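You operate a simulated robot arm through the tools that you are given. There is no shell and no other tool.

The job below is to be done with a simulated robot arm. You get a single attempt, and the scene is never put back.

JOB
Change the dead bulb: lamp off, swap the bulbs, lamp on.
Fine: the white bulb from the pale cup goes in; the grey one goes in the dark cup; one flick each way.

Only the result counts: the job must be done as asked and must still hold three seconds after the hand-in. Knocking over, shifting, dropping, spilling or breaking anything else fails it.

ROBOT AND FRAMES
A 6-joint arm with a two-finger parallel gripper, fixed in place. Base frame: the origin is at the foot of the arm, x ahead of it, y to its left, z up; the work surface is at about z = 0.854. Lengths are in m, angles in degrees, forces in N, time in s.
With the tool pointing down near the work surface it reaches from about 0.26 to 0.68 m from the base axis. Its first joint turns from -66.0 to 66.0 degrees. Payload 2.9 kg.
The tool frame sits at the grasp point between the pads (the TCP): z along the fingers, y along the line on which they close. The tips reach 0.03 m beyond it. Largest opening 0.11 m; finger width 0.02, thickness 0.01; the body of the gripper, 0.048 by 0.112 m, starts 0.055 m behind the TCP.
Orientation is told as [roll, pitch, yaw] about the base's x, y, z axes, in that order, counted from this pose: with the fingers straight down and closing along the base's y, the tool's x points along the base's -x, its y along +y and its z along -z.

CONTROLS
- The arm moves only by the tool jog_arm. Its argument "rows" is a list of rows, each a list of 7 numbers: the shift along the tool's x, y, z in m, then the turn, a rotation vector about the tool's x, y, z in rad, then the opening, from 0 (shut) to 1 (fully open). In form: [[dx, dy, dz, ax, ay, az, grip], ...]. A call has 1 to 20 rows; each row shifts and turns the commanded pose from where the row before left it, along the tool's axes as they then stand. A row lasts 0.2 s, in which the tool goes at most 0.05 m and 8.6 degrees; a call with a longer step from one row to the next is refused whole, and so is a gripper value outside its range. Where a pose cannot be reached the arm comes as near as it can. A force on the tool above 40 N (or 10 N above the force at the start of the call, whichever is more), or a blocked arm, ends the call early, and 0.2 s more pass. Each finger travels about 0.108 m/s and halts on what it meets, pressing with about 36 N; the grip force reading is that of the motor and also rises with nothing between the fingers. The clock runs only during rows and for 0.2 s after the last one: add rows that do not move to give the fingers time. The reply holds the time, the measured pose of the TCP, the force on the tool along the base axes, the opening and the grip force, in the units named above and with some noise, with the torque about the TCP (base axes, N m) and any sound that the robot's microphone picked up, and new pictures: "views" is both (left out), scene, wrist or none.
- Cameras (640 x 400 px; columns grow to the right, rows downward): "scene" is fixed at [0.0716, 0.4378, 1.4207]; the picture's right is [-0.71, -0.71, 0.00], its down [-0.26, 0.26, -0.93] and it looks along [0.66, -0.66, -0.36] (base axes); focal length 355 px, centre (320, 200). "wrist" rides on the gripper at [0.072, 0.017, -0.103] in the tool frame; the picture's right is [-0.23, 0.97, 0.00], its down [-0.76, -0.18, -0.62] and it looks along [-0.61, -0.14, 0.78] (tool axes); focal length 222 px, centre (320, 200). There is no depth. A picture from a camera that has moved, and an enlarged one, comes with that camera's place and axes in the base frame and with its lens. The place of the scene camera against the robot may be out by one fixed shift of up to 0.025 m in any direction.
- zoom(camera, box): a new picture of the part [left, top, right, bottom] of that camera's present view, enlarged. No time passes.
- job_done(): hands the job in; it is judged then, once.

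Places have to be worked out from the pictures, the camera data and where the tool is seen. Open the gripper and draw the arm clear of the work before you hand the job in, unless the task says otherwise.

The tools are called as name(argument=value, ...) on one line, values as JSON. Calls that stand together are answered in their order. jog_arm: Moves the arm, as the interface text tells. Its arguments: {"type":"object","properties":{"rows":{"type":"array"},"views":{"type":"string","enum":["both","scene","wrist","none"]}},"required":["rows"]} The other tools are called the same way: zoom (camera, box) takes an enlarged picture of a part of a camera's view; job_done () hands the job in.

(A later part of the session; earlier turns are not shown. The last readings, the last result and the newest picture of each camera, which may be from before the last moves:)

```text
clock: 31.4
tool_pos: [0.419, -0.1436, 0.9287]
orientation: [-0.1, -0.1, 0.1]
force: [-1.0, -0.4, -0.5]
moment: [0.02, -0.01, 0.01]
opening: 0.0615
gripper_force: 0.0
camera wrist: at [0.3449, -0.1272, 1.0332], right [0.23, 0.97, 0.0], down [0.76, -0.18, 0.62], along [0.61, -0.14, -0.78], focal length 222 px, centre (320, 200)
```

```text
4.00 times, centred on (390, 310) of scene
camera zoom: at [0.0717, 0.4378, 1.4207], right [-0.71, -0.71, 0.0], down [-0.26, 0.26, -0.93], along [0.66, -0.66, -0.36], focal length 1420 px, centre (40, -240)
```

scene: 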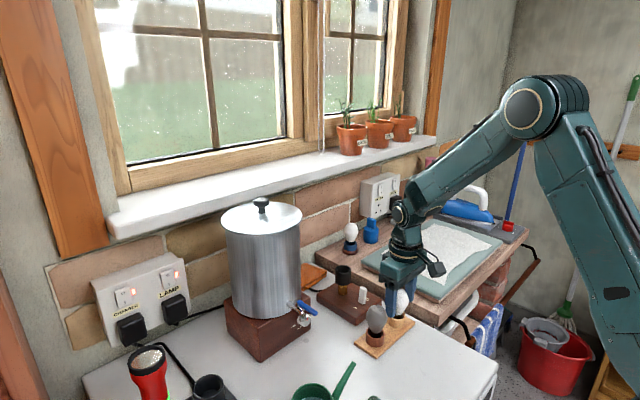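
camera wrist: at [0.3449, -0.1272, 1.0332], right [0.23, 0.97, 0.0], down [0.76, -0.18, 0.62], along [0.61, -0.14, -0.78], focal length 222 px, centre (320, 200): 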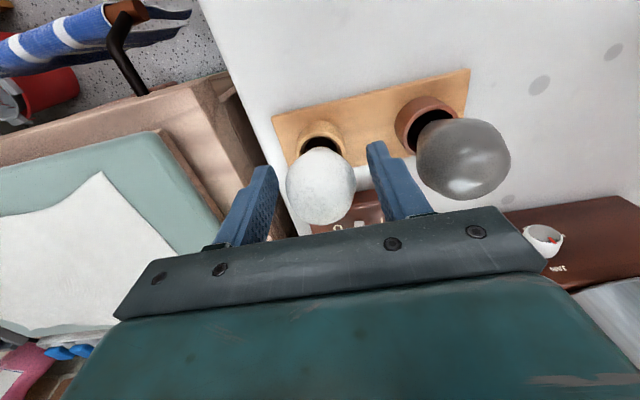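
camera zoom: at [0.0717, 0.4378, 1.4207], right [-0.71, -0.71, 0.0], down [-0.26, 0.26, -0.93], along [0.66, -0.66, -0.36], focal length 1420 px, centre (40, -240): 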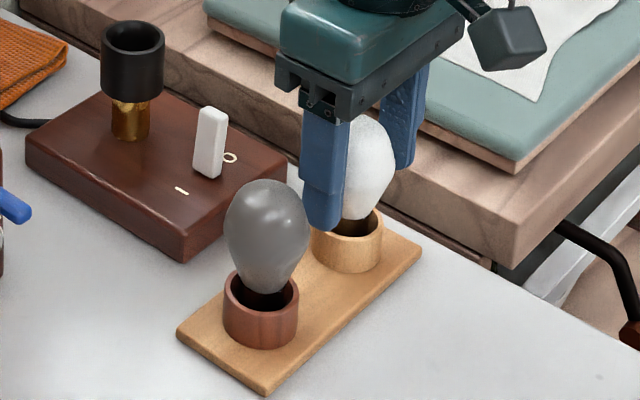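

The white bulb is centred between the fingers, and I'm about 7 mm above its middle. I lower 8 mm and close on it.

jog_arm(rows=[[-0.0015, 0, 0.004, 0, 0, 0, 0.56], [0, 0, 0.004, 0, 0, 0, 0.56], [0, 0, 0, 0, 0, 0, 0.56], [0, 0, 0, 0, 0, 0, 0.45], [0, 0, 0, 0, 0, 0, 0], [0, 0, 0, 0, 0, 0, 0], [0, 0, 0, 0, 0, 0, 0]])

zoom(camera="wrist", box=[220, 60, 420, 240])

zoom(camera="scene", box=[350, 260, 430, 360])

```text
clock: 33.0
tool_pos: [0.4192, -0.1438, 0.9217]
orientation: [0.1, -0.1, 0.2]
force: [0.0, 0.1, -0.6]
moment: [0.03, -0.03, -0.02]
opening: 0.0439
gripper_force: 25.3
camera wrist: at [0.3466, -0.1263, 1.0255], right [0.23, 0.97, 0.0], down [0.76, -0.18, 0.62], along [0.61, -0.14, -0.78], focal length 222 px, centre (320, 200)
```

scene: 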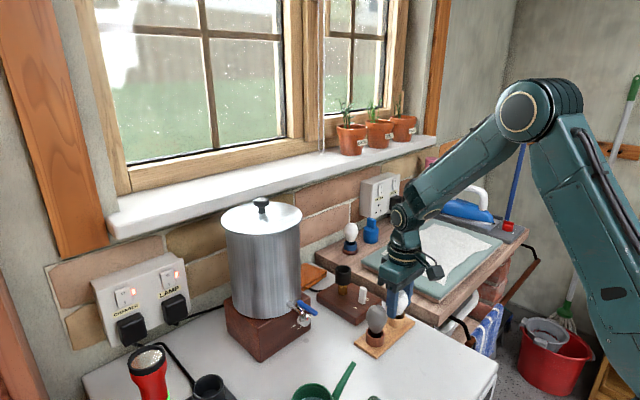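
wrist: 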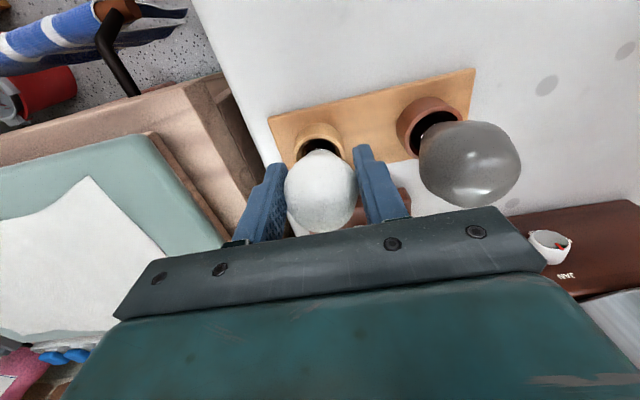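

```text
2.22 times, centred on (320, 150) of wrist
camera zoom: at [0.3466, -0.1263, 1.0255], right [0.23, 0.97, 0.0], down [0.76, -0.18, 0.62], along [0.61, -0.14, -0.78], focal length 494 px, centre (320, 311)
```

zoom: 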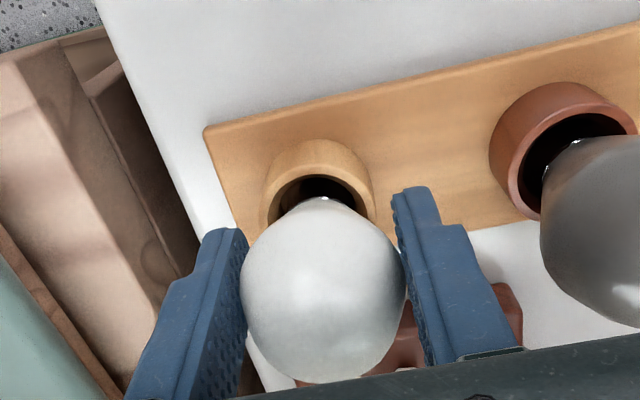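

```text
4.00 times, centred on (390, 310) of scene
camera zoom: at [0.0717, 0.4378, 1.4207], right [-0.71, -0.71, 0.0], down [-0.26, 0.26, -0.93], along [0.66, -0.66, -0.36], focal length 1420 px, centre (40, -240)
```

zoom: 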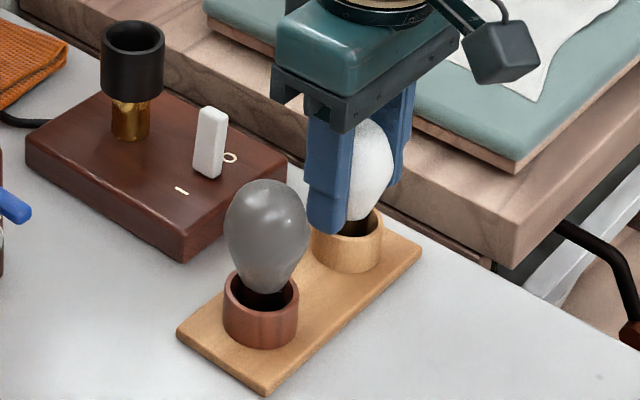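

Gripped at 0.0439. I lift slowly as before and check that it comes along.

jog_arm(rows=[[0, 0, -0.002, 0, 0, 0, 0], [0, 0, -0.003, 0, 0, 0, 0], [0, 0, -0.003, 0, 0, 0, 0], [0, 0, -0.003, 0, 0, 0, 0], [0, 0, -0.003, 0, 0, 0, 0], [0, 0, -0.003, 0, 0, 0, 0], [0, 0, -0.003, 0, 0, 0, 0], [0, 0, 0, 0, 0, 0, 0]])

zoom(camera="wrist", box=[220, 60, 420, 240])

zoom(camera="scene", box=[350, 260, 430, 360])

```text
clock: 34.8
tool_pos: [0.4204, -0.1429, 0.9415]
orientation: [0.0, -0.1, -0.1]
force: [-1.6, -0.5, -0.3]
moment: [-0.01, 0.03, 0.03]
opening: 0.044
gripper_force: 24.7
camera wrist: at [0.347, -0.1264, 1.0457], right [0.23, 0.97, 0.0], down [0.76, -0.18, 0.62], along [0.61, -0.14, -0.78], focal length 222 px, centre (320, 200)
```

scene: 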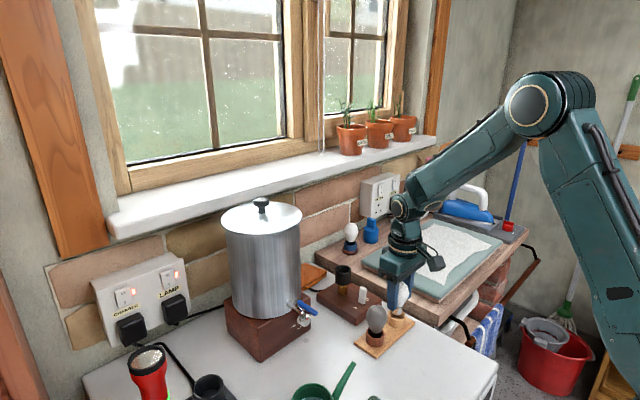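
wrist: 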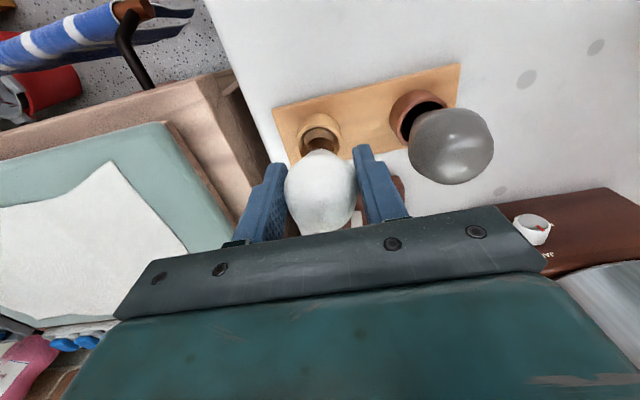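

```text
2.22 times, centred on (320, 150) of wrist
camera zoom: at [0.347, -0.1264, 1.0457], right [0.23, 0.97, 0.0], down [0.76, -0.18, 0.62], along [0.61, -0.14, -0.78], focal length 494 px, centre (320, 311)
```

zoom: 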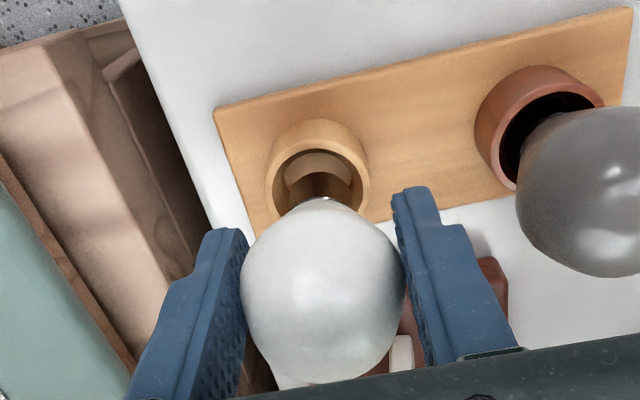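

```text
4.00 times, centred on (390, 310) of scene
camera zoom: at [0.0717, 0.4378, 1.4207], right [-0.71, -0.71, 0.0], down [-0.26, 0.26, -0.93], along [0.66, -0.66, -0.36], focal length 1420 px, centre (40, -240)
```

zoom: 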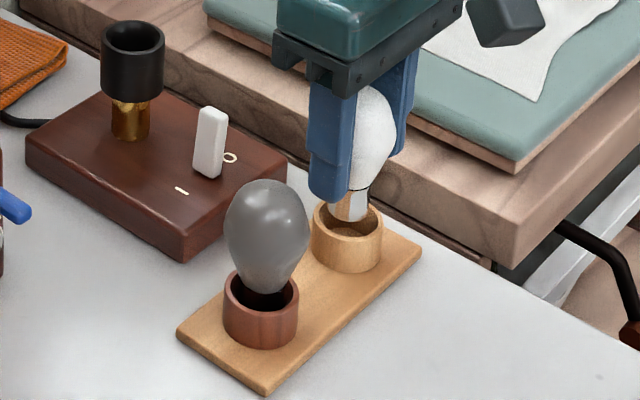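

The white bulb moves with the gripper and its cap is leaving the cup. I lift gently to about z = 1.045.

jog_arm(rows=[[0, 0, -0.003, 0, 0, 0, 0], [0, 0, -0.005, 0, 0, 0, 0], [0, 0, -0.007, 0, 0, 0, 0], [0, 0, -0.01, 0, 0, 0, 0], [0, 0, -0.012, 0, 0, 0, 0], [0, 0, -0.014, 0, 0, 0, 0], [0, 0, -0.015, 0, 0, 0, 0], [0, 0, -0.014, 0, 0, 0, 0], [0, 0, -0.012, 0, 0, 0, 0], [0, 0, -0.008, 0, 0, 0, 0], [0, 0, -0.004, 0, 0, 0, 0], [0, 0, 0, 0, 0, 0, 0]])

zoom(camera="wrist", box=[220, 60, 420, 240])

zoom(camera="scene", box=[350, 230, 450, 360])

```text
clock: 37.4
tool_pos: [0.4202, -0.1439, 1.047]
orientation: [-0.1, 0.0, 0.0]
force: [0.5, -0.1, -1.3]
moment: [0.0, 0.0, 0.0]
opening: 0.0437
gripper_force: 25.0
camera wrist: at [0.346, -0.126, 1.1507], right [0.23, 0.97, 0.0], down [0.76, -0.18, 0.62], along [0.61, -0.14, -0.78], focal length 222 px, centre (320, 200)
```

scene: 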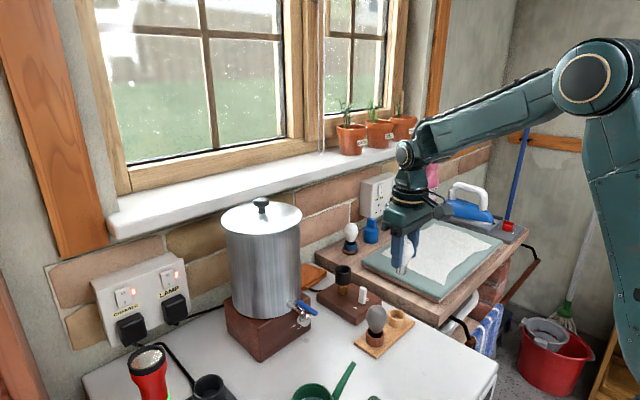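
wrist: 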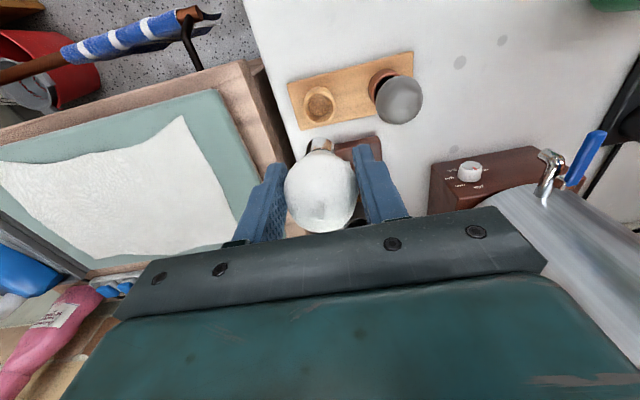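

```text
2.22 times, centred on (320, 150) of wrist
camera zoom: at [0.346, -0.126, 1.1507], right [0.23, 0.97, 0.0], down [0.76, -0.18, 0.62], along [0.61, -0.14, -0.78], focal length 494 px, centre (320, 311)
```

zoom: 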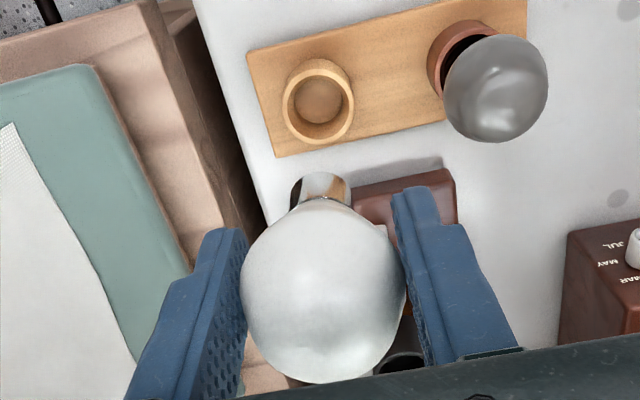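

```text
3.08 times, centred on (400, 295) of scene
camera zoom: at [0.0717, 0.4378, 1.4207], right [-0.71, -0.71, 0.0], down [-0.26, 0.26, -0.93], along [0.66, -0.66, -0.36], focal length 1092 px, centre (74, -92)
```

zoom: 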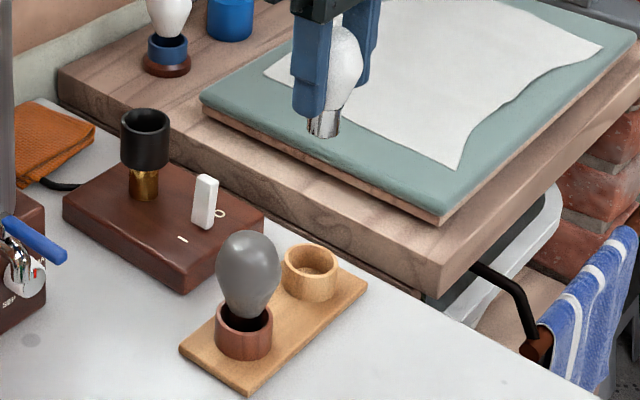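

The white bulb is up and upright and the cups stayed in place. I carry it gently to above the empty socket at (0.5685, -0.1248).

jog_arm(rows=[[-0.008, 0.001, 0, 0, 0, 0, 0], [-0.017, 0.002, 0, 0, 0, 0, 0], [-0.02, 0.0026, 0, 0, 0, 0, 0], [-0.02, 0.0026, 0, 0, 0, 0, 0], [-0.02, 0.0026, 0, 0, 0, 0, 0], [-0.02, 0.0026, 0, 0, 0, 0, 0], [-0.02, 0.0026, 0, 0, 0, 0, 0], [-0.0145, 0.002, 0, 0, 0, 0, 0], [-0.008, 0.001, 0, 0, 0, 0, 0], [0, 0, 0, 0, 0, 0, 0]])

zoom(camera="wrist", box=[220, 60, 420, 240])

zoom(camera="scene", box=[310, 200, 400, 310])

```text
clock: 39.6
tool_pos: [0.568, -0.1244, 1.0459]
orientation: [0.0, 0.0, 0.0]
force: [0.3, 0.0, 0.1]
moment: [0.0, 0.02, 0.0]
opening: 0.0438
gripper_force: 25.3
camera wrist: at [0.4948, -0.1081, 1.149], right [0.23, 0.97, 0.0], down [0.76, -0.18, 0.62], along [0.61, -0.14, -0.78], focal length 222 px, centre (320, 200)
```

scene: 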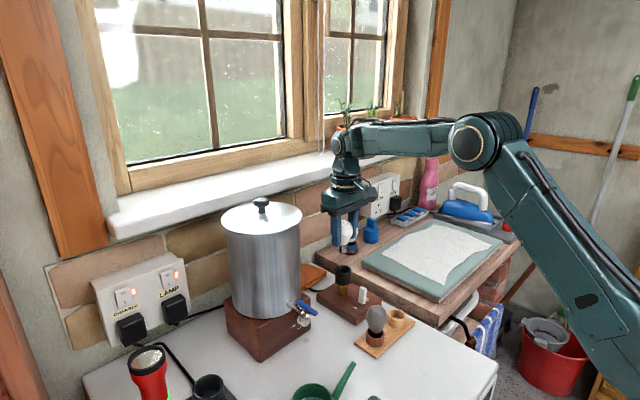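
wrist: 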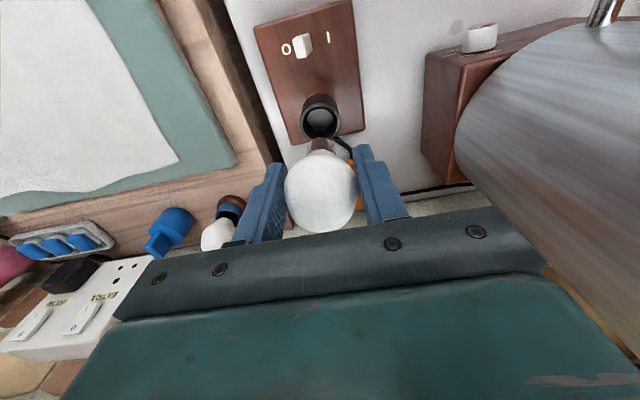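

```text
2.22 times, centred on (320, 150) of wrist
camera zoom: at [0.4948, -0.1081, 1.149], right [0.23, 0.97, 0.0], down [0.76, -0.18, 0.62], along [0.61, -0.14, -0.78], focal length 494 px, centre (320, 311)
```

zoom: 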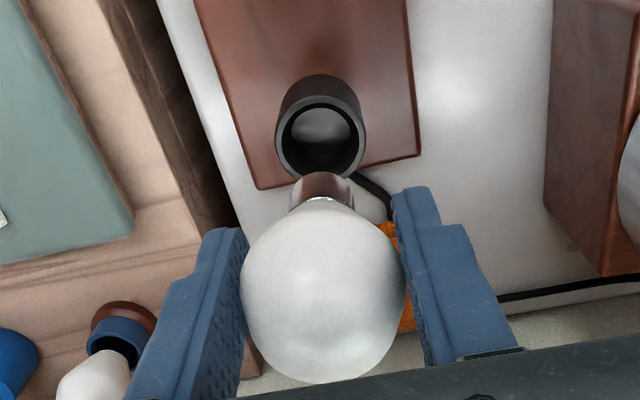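

```text
3.64 times, centred on (355, 255) of scene
camera zoom: at [0.0717, 0.4378, 1.4207], right [-0.71, -0.71, 0.0], down [-0.26, 0.26, -0.93], along [0.66, -0.66, -0.36], focal length 1290 px, centre (193, 0)
```

zoom: 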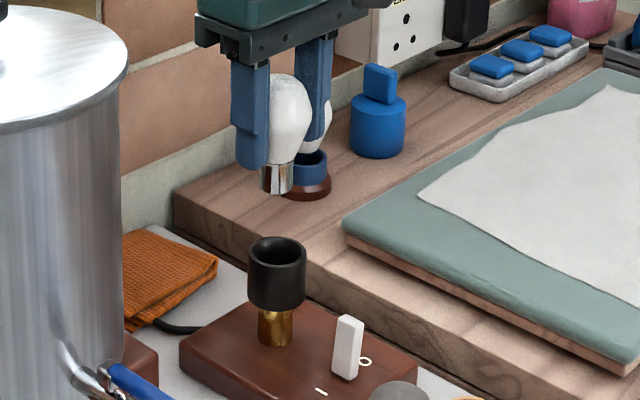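

The cap lines up with the socket in the wrist view; the socket centre reads (0.568, -0.124). I lower to just above the rim and check again.

jog_arm(rows=[[0, 0, 0.006, 0, 0, 0, 0], [0, 0, 0.01, 0, 0, 0, 0], [0, 0, 0.01, 0, 0, 0, 0], [0, 0, 0.008, 0, 0, 0, 0], [0, 0, 0.005, 0, 0, 0, 0], [0, 0, 0, 0, 0, 0, 0]])

zoom(camera="wrist", box=[220, 60, 420, 240])

zoom(camera="scene", box=[315, 215, 385, 300])

```text
clock: 41.0
tool_pos: [0.5678, -0.1248, 1.008]
orientation: [0.0, 0.0, 0.0]
force: [0.0, 0.1, 0.2]
moment: [-0.04, 0.03, -0.01]
opening: 0.044
gripper_force: 24.7
camera wrist: at [0.495, -0.1078, 1.1107], right [0.23, 0.97, 0.0], down [0.76, -0.18, 0.62], along [0.61, -0.14, -0.78], focal length 222 px, centre (320, 200)
```

scene: 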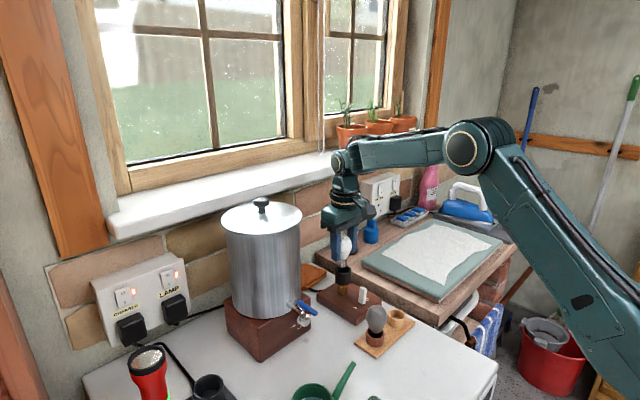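
wrist: 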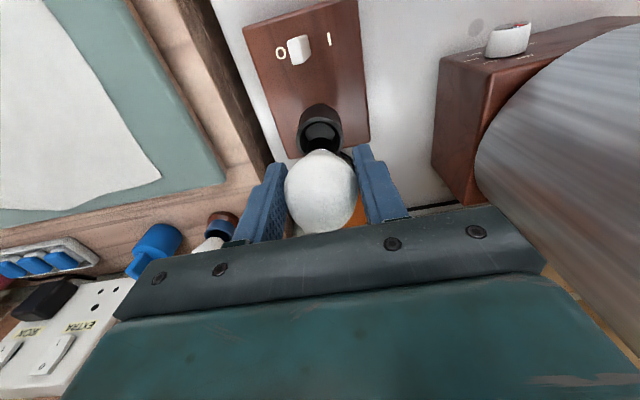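

```text
2.22 times, centred on (320, 150) of wrist
camera zoom: at [0.495, -0.1078, 1.1107], right [0.23, 0.97, 0.0], down [0.76, -0.18, 0.62], along [0.61, -0.14, -0.78], focal length 494 px, centre (320, 311)
```

zoom: 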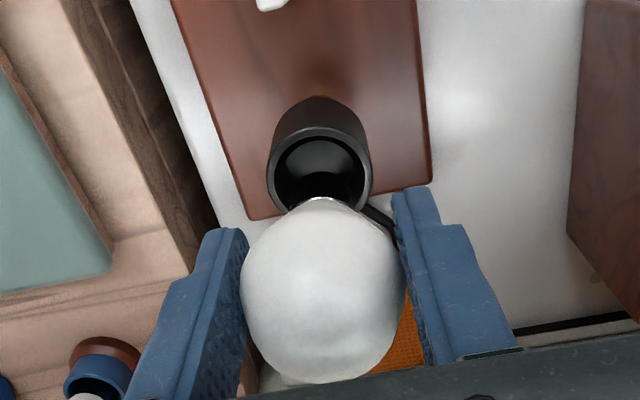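

```text
4.71 times, centred on (350, 258) of scene
camera zoom: at [0.0717, 0.4378, 1.4207], right [-0.71, -0.71, 0.0], down [-0.26, 0.26, -0.93], along [0.66, -0.66, -0.36], focal length 1670 px, centre (179, -71)
```

zoom: 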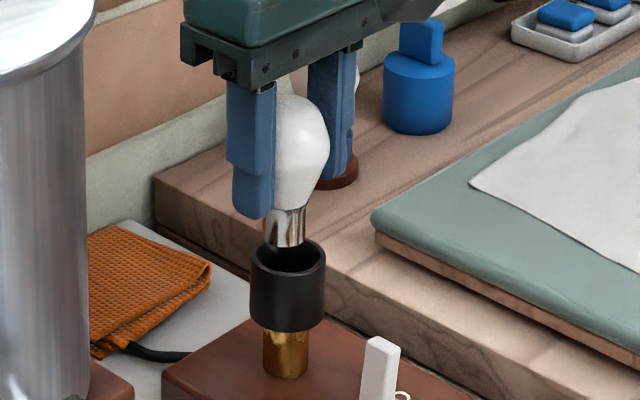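

The cap is directly above the socket opening in both views. I lower it slowly into the socket.

jog_arm(rows=[[0, 0, 0.004, 0, 0, 0, 0], [0, 0, 0.004, 0, 0, 0, 0], [0, 0, 0.004, 0, 0, 0, 0], [0, 0, 0.003, 0, 0, 0, 0], [0, 0, 0.003, 0, 0, 0, 0], [0, 0, 0.003, 0, 0, 0, 0], [0, 0, 0.002, 0, 0, 0, 0], [0, 0, 0.002, 0, 0, 0, 0], [0, 0, 0, 0, 0, 0, 0]])

zoom(camera="wrist", box=[220, 60, 420, 240])

zoom(camera="scene", box=[315, 215, 385, 300])

```text
clock: 43.0
tool_pos: [0.5666, -0.1239, 0.9813]
orientation: [0.0, 0.1, 0.0]
force: [-8.4, -0.9, 1.8]
moment: [-0.02, 0.35, 0.01]
opening: 0.044
gripper_force: 25.3
camera wrist: at [0.4944, -0.1073, 1.0851], right [0.23, 0.97, 0.0], down [0.76, -0.18, 0.62], along [0.61, -0.14, -0.78], focal length 222 px, centre (320, 200)
```

scene: 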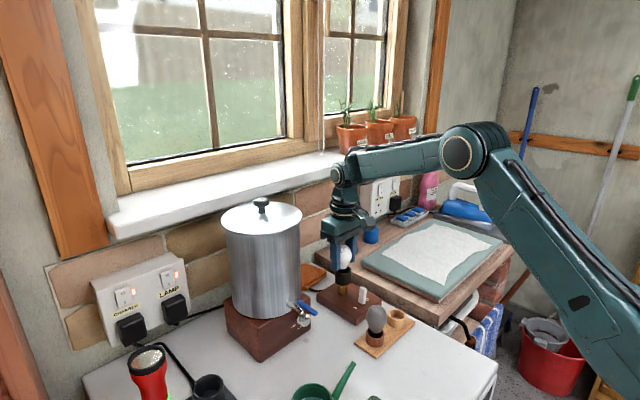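
wrist: 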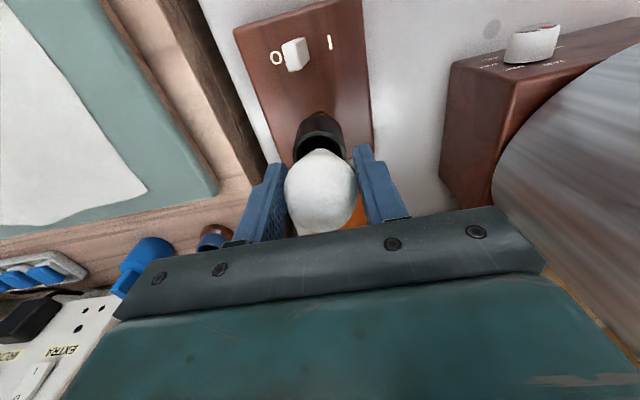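

```text
2.22 times, centred on (320, 150) of wrist
camera zoom: at [0.4944, -0.1073, 1.0851], right [0.23, 0.97, 0.0], down [0.76, -0.18, 0.62], along [0.61, -0.14, -0.78], focal length 494 px, centre (320, 311)
```

zoom: 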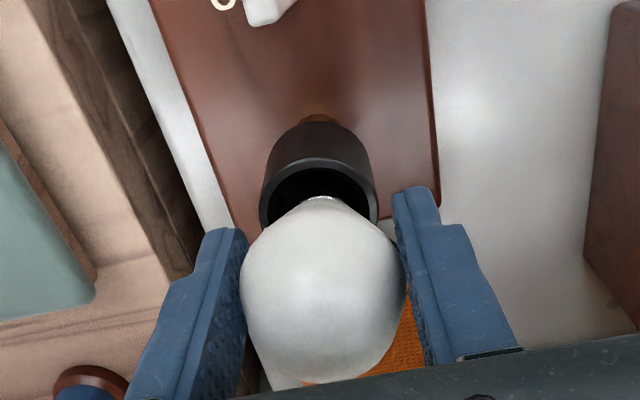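

```text
4.71 times, centred on (350, 258) of scene
camera zoom: at [0.0714, 0.4378, 1.4207], right [-0.71, -0.71, 0.0], down [-0.26, 0.26, -0.93], along [0.66, -0.66, -0.36], focal length 1670 px, centre (179, -71)
```

zoom: 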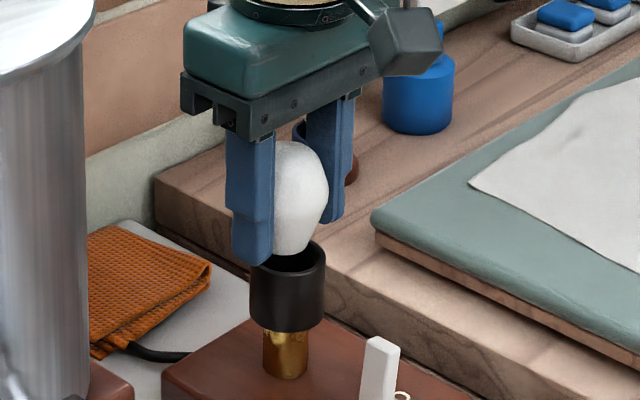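

There is an 8 N side load in -x, so the cap is rubbing the +x side of the socket. The bulb is a couple of millimetres off-centre in the grip. I shift 2 mm toward -x to relieve it.

jog_arm(rows=[[0.001, 0, 0, 0, 0, 0, 0], [0.001, 0, 0, 0, 0, 0, 0], [0, 0, 0, 0, 0, 0, 0]], views="none")

```text
clock: 43.8
tool_pos: [0.5651, -0.1251, 0.9821]
orientation: [0.1, 0.1, 0.1]
force: [0.3, -0.3, 0.7]
moment: [-0.02, 0.0, 0.03]
opening: 0.0438
gripper_force: 25.0
```

The side load is gone. I continue down in small steps.

jog_arm(rows=[[0, 0, 0.0015, 0, 0, 0, 0], [0, 0, 0.0015, 0, 0, 0, 0], [0, 0, 0, 0, 0, 0, 0]], views="none")

zoom(camera="scene", box=[325, 225, 375, 295])

```text
clock: 44.6
tool_pos: [0.5661, -0.1243, 0.9787]
orientation: [0.0, -0.1, -0.1]
force: [-2.9, 1.4, 7.8]
moment: [0.1, 0.07, 0.01]
opening: 0.0438
gripper_force: 25.1
```

```text
5.71 times, centred on (350, 260) of scene
camera zoom: at [0.0714, 0.4379, 1.4207], right [-0.71, -0.71, 0.0], down [-0.26, 0.26, -0.93], along [0.66, -0.66, -0.36], focal length 2028 px, centre (149, -143)
```

zoom: 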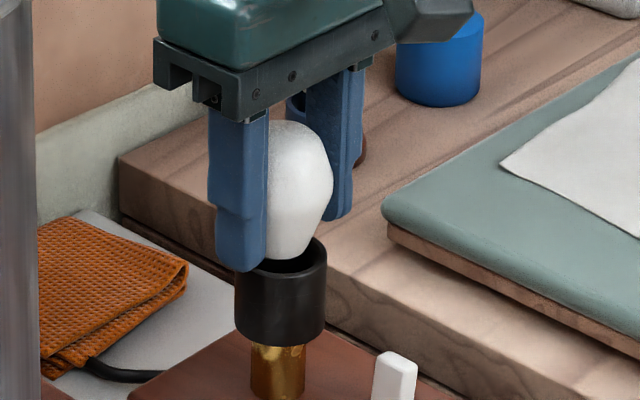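

There is now a 7.8 N upward reaction. The moment puts the contact at the cap's +x edge, so it is probably catching on that side. I lift 2 mm, shift 1.5 mm more to -x, and try again.

jog_arm(rows=[[0, 0, -0.002, 0, 0, 0, 0], [0.0015, 0, 0, 0, 0, 0, 0], [0, 0, 0, 0, 0, 0, 0]], views="none")

zoom(camera="wrist", box=[270, 100, 370, 240])

```text
clock: 45.4
tool_pos: [0.5634, -0.1247, 0.9803]
orientation: [0.0, 0.1, 0.0]
force: [0.6, 0.2, 0.1]
moment: [0.04, 0.01, -0.02]
opening: 0.044
gripper_force: 25.1
```

```text
2.86 times, centred on (320, 170) of wrist
camera zoom: at [0.4908, -0.1071, 1.0843], right [0.23, 0.97, 0.0], down [0.76, -0.18, 0.62], along [0.61, -0.14, -0.78], focal length 635 px, centre (320, 286)
```

zoom: 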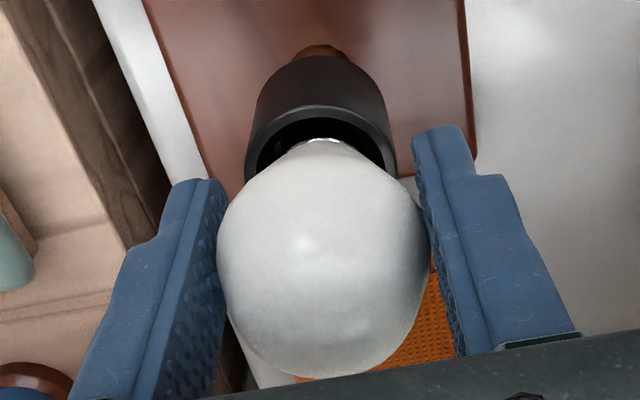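

It is free again with no force. I lower in 1 mm steps.

jog_arm(rows=[[0, 0, 0.001, 0, 0, 0, 0], [0, 0, 0.001, 0, 0, 0, 0], [0, 0, 0, 0, 0, 0, 0]], views="none")

```text
clock: 46.2
tool_pos: [0.5647, -0.1248, 0.9787]
orientation: [-0.1, 0.0, 0.0]
force: [-0.7, 0.4, 3.1]
moment: [-0.01, 0.04, 0.02]
opening: 0.0441
gripper_force: 25.5
```

Contact now looks centred, at about 3 N. I press down 1 mm more to see whether it goes deeper or the force climbs.

jog_arm(rows=[[0, 0, 0.001, 0, 0, 0, 0], [0, 0, 0, 0, 0, 0, 0]], views="none")

zoom(camera="scene", box=[325, 225, 375, 295])

zoom(camera="wrist", box=[270, 100, 370, 240])

```text
clock: 46.8
tool_pos: [0.5651, -0.1248, 0.9787]
orientation: [0.0, -0.2, 0.0]
force: [-1.3, -2.6, 9.5]
moment: [-0.13, 0.05, 0.0]
opening: 0.0441
gripper_force: 24.9
```

```text
5.71 times, centred on (350, 260) of scene
camera zoom: at [0.0714, 0.4378, 1.4207], right [-0.71, -0.71, 0.0], down [-0.26, 0.26, -0.93], along [0.66, -0.66, -0.36], focal length 2028 px, centre (149, -143)
```

zoom: 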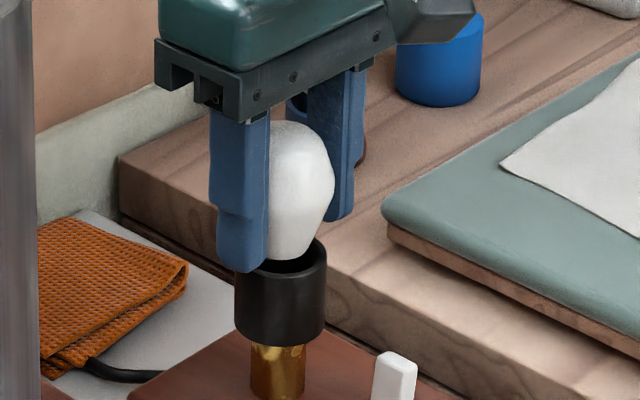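

```text
2.86 times, centred on (320, 170) of wrist
camera zoom: at [0.4916, -0.1068, 1.0828], right [0.23, 0.97, 0.0], down [0.76, -0.18, 0.62], along [0.61, -0.14, -0.78], focal length 635 px, centre (320, 286)
```

zoom: 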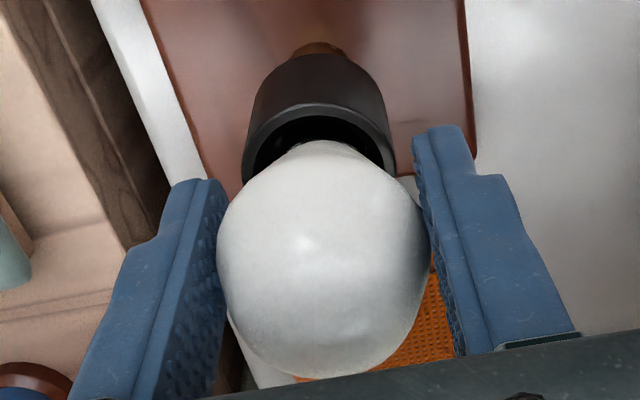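

The contact is now centred under the cap and stiff, which suggests the floor. I compare it with the original seated picture using the same zoom box as at the start.

zoom(camera="scene", box=[335, 225, 375, 300])

zoom(camera="scene", box=[335, 255, 365, 275])

zoom(camera="wrist", box=[295, 110, 345, 160])

```text
5.33 times, centred on (355, 262) of scene
camera zoom: at [0.0714, 0.4378, 1.4207], right [-0.71, -0.71, 0.0], down [-0.26, 0.26, -0.93], along [0.66, -0.66, -0.36], focal length 1893 px, centre (133, -133)
```

zoom: 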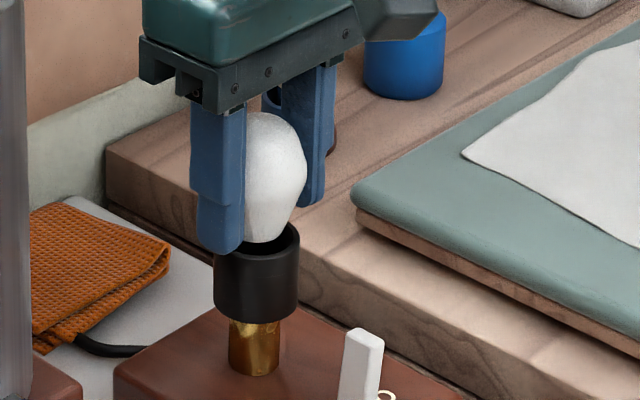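

```text
16.00 times, centred on (350, 265) of scene
camera zoom: at [0.0714, 0.4378, 1.4207], right [-0.71, -0.71, 0.0], down [-0.26, 0.26, -0.93], along [0.66, -0.66, -0.36], focal length 5678 px, centre (-160, -840)
```

zoom: 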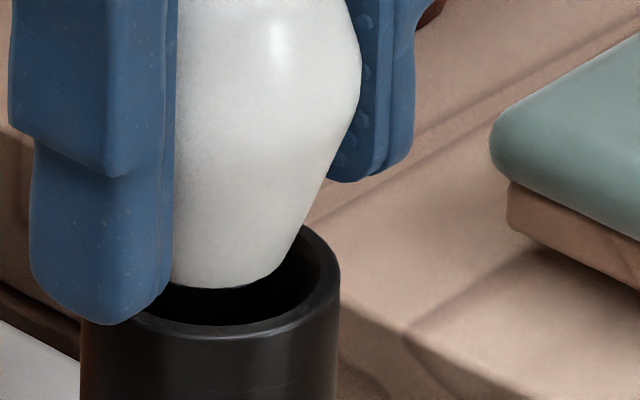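

```text
8.00 times, centred on (320, 135) of wrist
camera zoom: at [0.4916, -0.1068, 1.0828], right [0.23, 0.97, 0.0], down [0.76, -0.18, 0.62], along [0.61, -0.14, -0.78], focal length 1777 px, centre (320, 720)
```

zoom: 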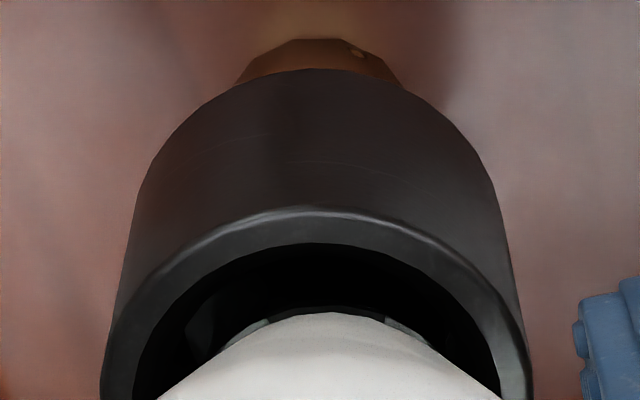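

Bulb top row (112 vs 110) and right edge (307 vs 308) match the originally seated grey bulb, so the white one is fully seated. I relieve the preload by about 1 mm and open the fingers gradually.

jog_arm(rows=[[0, 0, -0.001, 0, 0, 0, 0], [0, 0, 0, 0, 0, 0, 0.35], [0, 0, 0, 0, 0, 0, 0.45], [0, 0, 0, 0, 0, 0, 0.5], [0, 0, 0, 0, 0, 0, 0.6], [0, 0, 0, 0, 0, 0, 0.7], [0, 0, 0, 0, 0, 0, 0.7]])

zoom(camera="scene", box=[335, 225, 375, 300])

zoom(camera="wrist", box=[220, 60, 420, 240])

```text
clock: 48.4
tool_pos: [0.5647, -0.1243, 0.9789]
orientation: [-0.1, 0.0, 0.1]
force: [0.5, -1.2, 0.1]
moment: [0.0, 0.0, 0.0]
opening: 0.0768
gripper_force: 0.0
camera wrist: at [0.4915, -0.1071, 1.0833], right [0.23, 0.97, 0.0], down [0.76, -0.18, 0.62], along [0.61, -0.14, -0.78], focal length 222 px, centre (320, 200)
```

scene: 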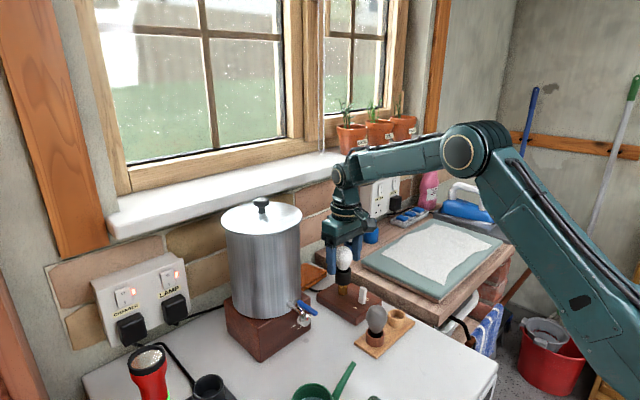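
wrist: 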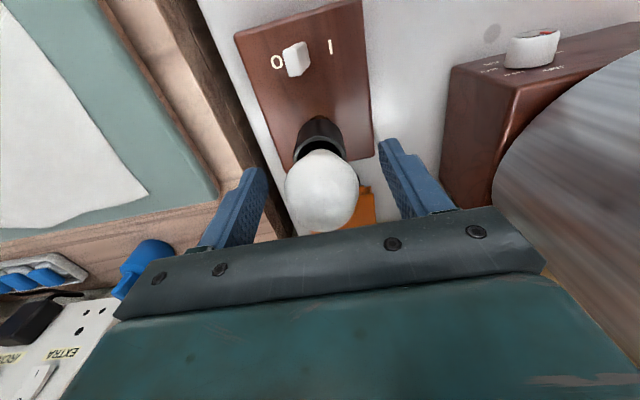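

```text
5.33 times, centred on (355, 262) of scene
camera zoom: at [0.0716, 0.4378, 1.4207], right [-0.71, -0.71, 0.0], down [-0.26, 0.26, -0.93], along [0.66, -0.66, -0.36], focal length 1893 px, centre (133, -133)
```

zoom: 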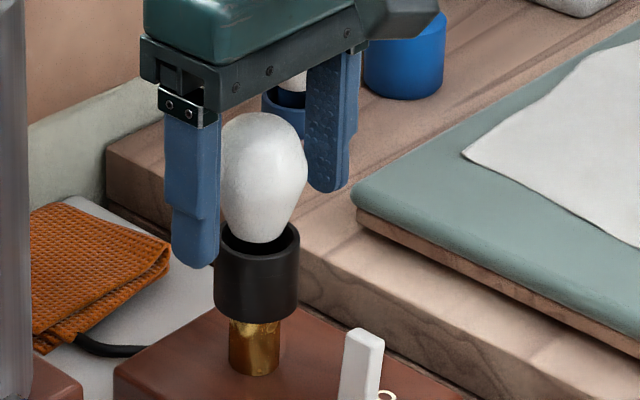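

```text
2.22 times, centred on (320, 150) of wrist
camera zoom: at [0.4915, -0.1071, 1.0833], right [0.23, 0.97, 0.0], down [0.76, -0.18, 0.62], along [0.61, -0.14, -0.78], focal length 494 px, centre (320, 311)
```

zoom: 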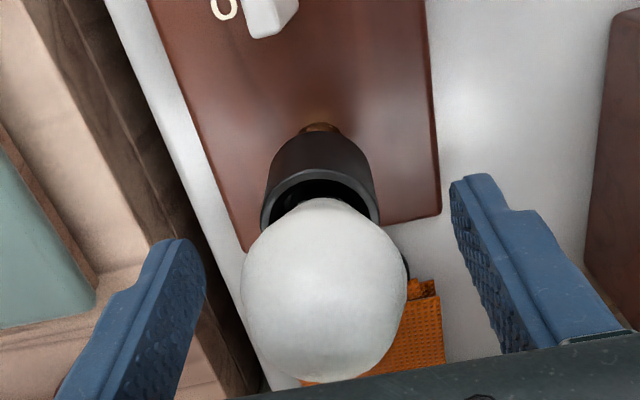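

The white bulb stands upright in the socket on its own. I rise straight up, close the fingers, and go to the -y (O) side of the toggle.

jog_arm(rows=[[0, 0, -0.01, 0, 0, 0, 0.75], [0, 0, -0.03, 0, 0, 0, 0.75], [0, 0, -0.035, 0, 0, 0, 0.75], [0, 0, -0.025, 0, 0, 0, 0.75], [0.02, -0.0135, 0, 0, 0, 0, 0], [0.02, -0.0135, 0, 0, 0, 0, 0], [0.0195, -0.0137, 0, 0, 0, 0, 0], [0, 0, 0.035, 0, 0, 0, 0], [0, 0, 0.035, 0, 0, 0, 0], [0, 0, 0.045, 0, 0, 0, 0], [0, 0, 0, 0, 0, 0, 0]])

zoom(camera="wrist", box=[240, 90, 400, 240])

zoom(camera="scene", box=[310, 220, 400, 330])

```text
clock: 50.8
tool_pos: [0.5071, -0.1626, 0.9637]
orientation: [0.1, 0.0, -0.1]
force: [-0.8, -0.4, -0.4]
moment: [0.01, 0.0, 0.01]
opening: 0.0
gripper_force: 35.9
camera wrist: at [0.4342, -0.1461, 1.0671], right [0.23, 0.97, 0.0], down [0.76, -0.18, 0.62], along [0.61, -0.14, -0.78], focal length 222 px, centre (320, 200)
```

scene: 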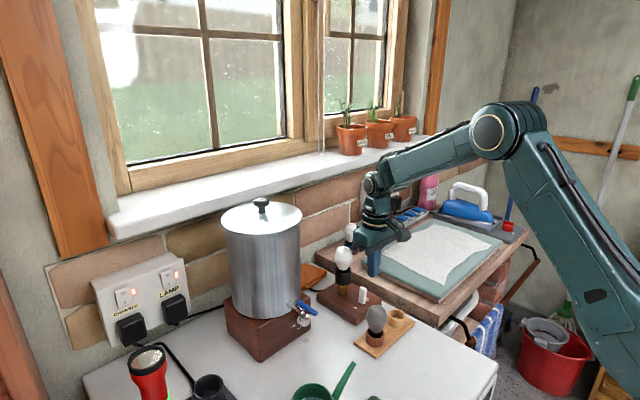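
wrist: 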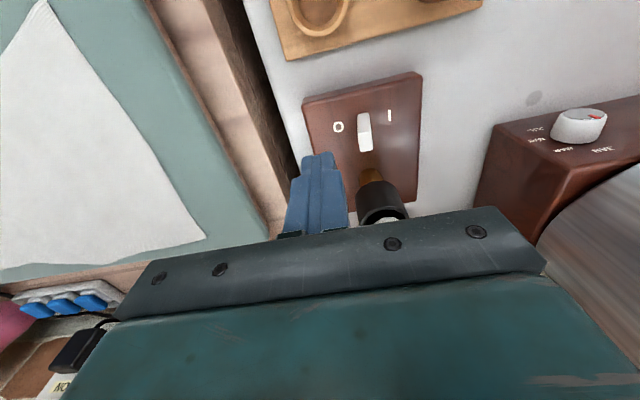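

```text
2.67 times, centred on (320, 165) of wrist
camera zoom: at [0.4342, -0.1461, 1.0671], right [0.23, 0.97, 0.0], down [0.76, -0.18, 0.62], along [0.61, -0.14, -0.78], focal length 592 px, centre (320, 293)
```

zoom: 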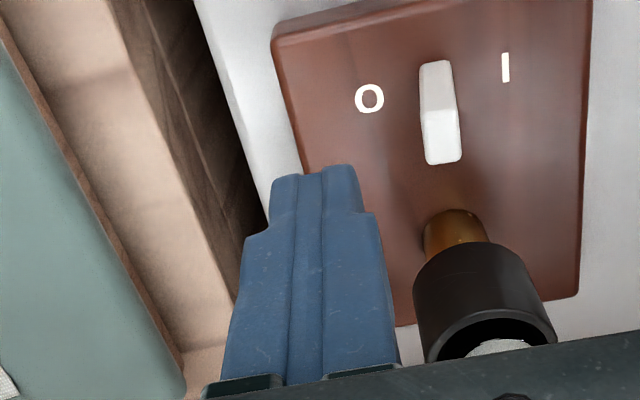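

```text
3.64 times, centred on (355, 275) of scene
camera zoom: at [0.0717, 0.4378, 1.4207], right [-0.71, -0.71, 0.0], down [-0.26, 0.26, -0.93], along [0.66, -0.66, -0.36], focal length 1290 px, centre (193, -73)
```

zoom: 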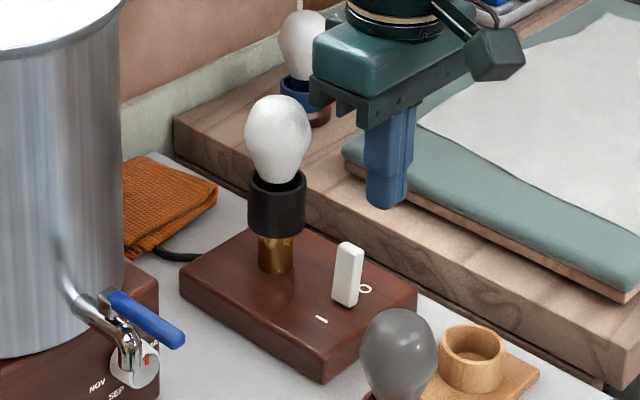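

The toggle still leans to O, and the closed fingers are on its -y side at the right x. I descend beside it and approach to near contact.

jog_arm(rows=[[0, 0, 0.022, 0, 0, 0, 0], [0, 0, 0.0215, 0, 0, 0, 0], [0, 0.01, 0, 0, 0, 0, 0], [0, 0.005, 0, 0, 0, 0, 0], [0, 0, 0, 0, 0, 0, 0]])

zoom(camera="wrist", box=[240, 90, 400, 240])

zoom(camera="scene", box=[310, 220, 400, 330])

```text
clock: 52.0
tool_pos: [0.505, -0.15, 0.9184]
orientation: [0.0, 0.0, 0.0]
force: [-0.2, 0.6, -0.3]
moment: [-0.01, 0.01, 0.02]
opening: 0.0001
gripper_force: 36.0
camera wrist: at [0.4321, -0.1331, 1.0237], right [0.23, 0.97, 0.0], down [0.76, -0.18, 0.62], along [0.61, -0.14, -0.78], focal length 222 px, centre (320, 200)
```

scene: 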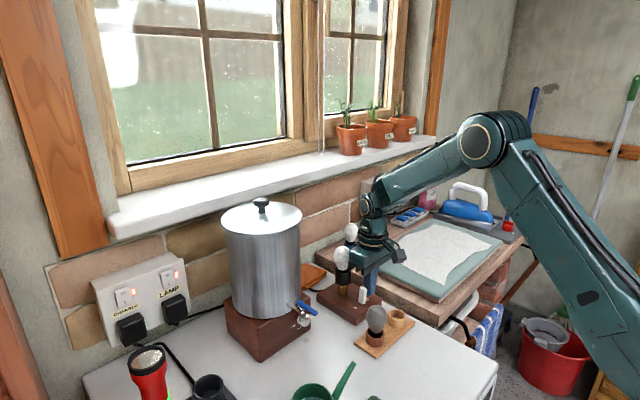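
wrist: 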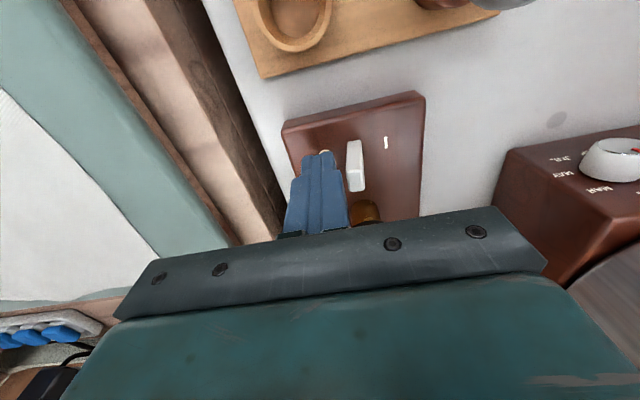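

```text
2.67 times, centred on (320, 165) of wrist
camera zoom: at [0.4321, -0.1331, 1.0237], right [0.23, 0.97, 0.0], down [0.76, -0.18, 0.62], along [0.61, -0.14, -0.78], focal length 592 px, centre (320, 293)
```

zoom: 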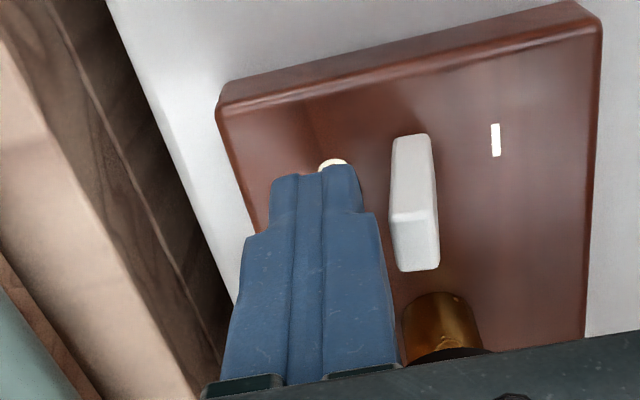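

```text
3.64 times, centred on (355, 275) of scene
camera zoom: at [0.0716, 0.4378, 1.4207], right [-0.71, -0.71, 0.0], down [-0.26, 0.26, -0.93], along [0.66, -0.66, -0.36], focal length 1290 px, centre (193, -73)
```

zoom: 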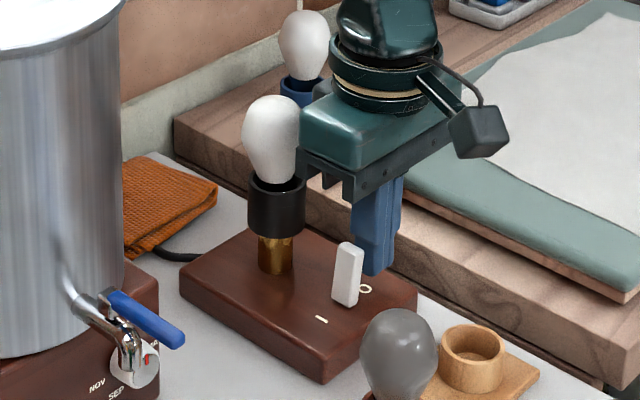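

The bulb looks slightly shifted to the left in the scene compared with before, close to the gripper body. I zoom in to check for contact before pushing.

zoom(camera="scene", box=[330, 230, 380, 290])

zoom(camera="scene", box=[335, 225, 375, 300])

```text
6.67 times, centred on (355, 260) of scene
camera zoom: at [0.0716, 0.4378, 1.4207], right [-0.71, -0.71, 0.0], down [-0.26, 0.26, -0.93], along [0.66, -0.66, -0.36], focal length 2366 px, centre (87, -200)
```

zoom: 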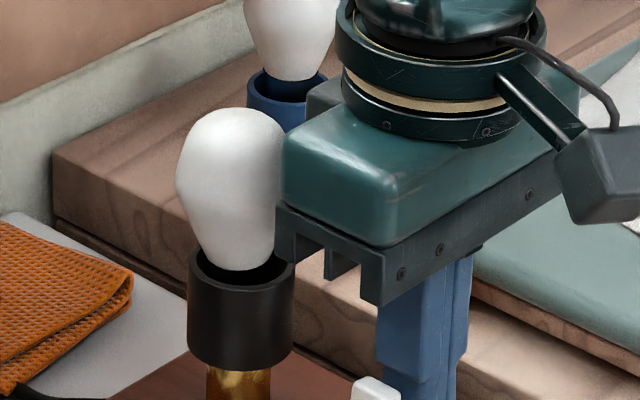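

```text
5.33 times, centred on (355, 262) of scene
camera zoom: at [0.0716, 0.4378, 1.4207], right [-0.71, -0.71, 0.0], down [-0.26, 0.26, -0.93], along [0.66, -0.66, -0.36], focal length 1893 px, centre (133, -133)
```

zoom: 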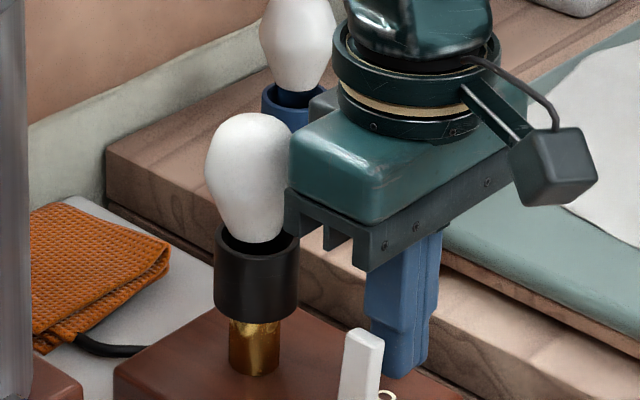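

The gripper body is close in front of the bulb and partly hides it. To be safe I pitch the tool about 7° so the body leans back away from the bulb, keeping the tips beside the lever.

jog_arm(rows=[[0.003, 0, 0, 0, -0.06, 0, 0], [0, 0, -0.001, 0, -0.06, 0, 0], [0, 0, 0, 0, 0, 0, 0]])

zoom(camera="scene", box=[335, 225, 375, 300])

zoom(camera="wrist", box=[240, 90, 400, 240])

```text
clock: 52.8
tool_pos: [0.5015, -0.1497, 0.922]
orientation: [0.0, -6.8, -0.1]
force: [0.2, -0.3, -0.6]
moment: [-0.04, -0.01, -0.01]
opening: 0.0
gripper_force: 35.8
camera wrist: at [0.4161, -0.1325, 1.016], right [0.23, 0.97, 0.03], down [0.68, -0.18, 0.71], along [0.7, -0.14, -0.7], focal length 222 px, centre (320, 200)
```

scene: 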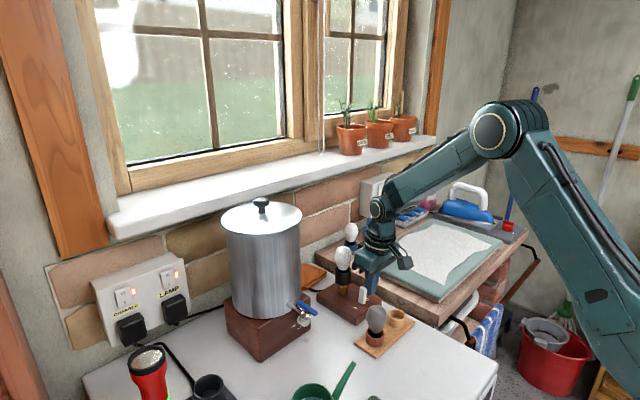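
wrist: 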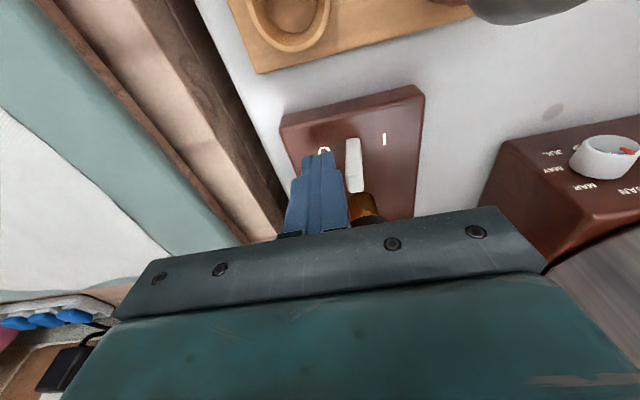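

```text
5.33 times, centred on (355, 262) of scene
camera zoom: at [0.0716, 0.4378, 1.4207], right [-0.71, -0.71, 0.0], down [-0.26, 0.26, -0.93], along [0.66, -0.66, -0.36], focal length 1893 px, centre (133, -133)
```

zoom: 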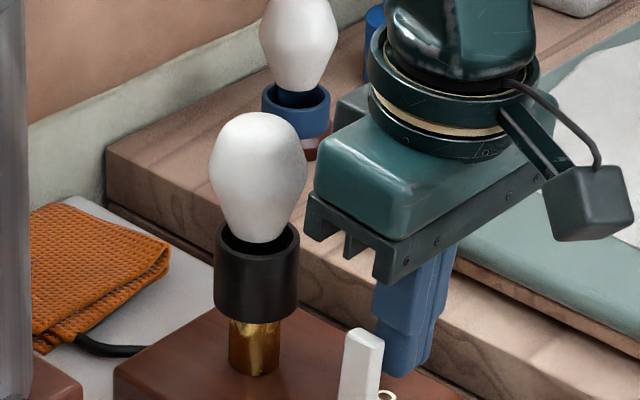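

```text
2.67 times, centred on (320, 165) of wrist
camera zoom: at [0.4161, -0.1325, 1.016], right [0.23, 0.97, 0.03], down [0.68, -0.18, 0.71], along [0.7, -0.14, -0.7], focal length 592 px, centre (320, 293)
```

zoom: 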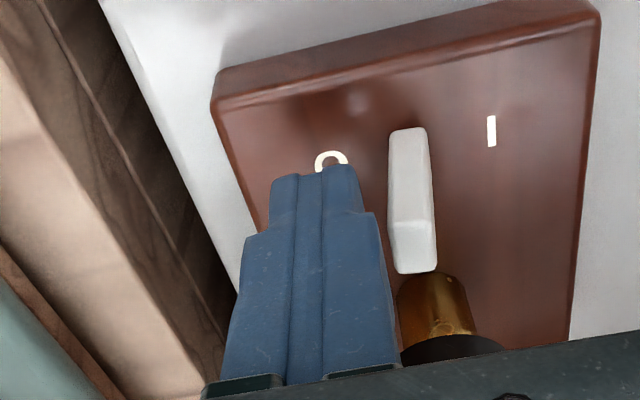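

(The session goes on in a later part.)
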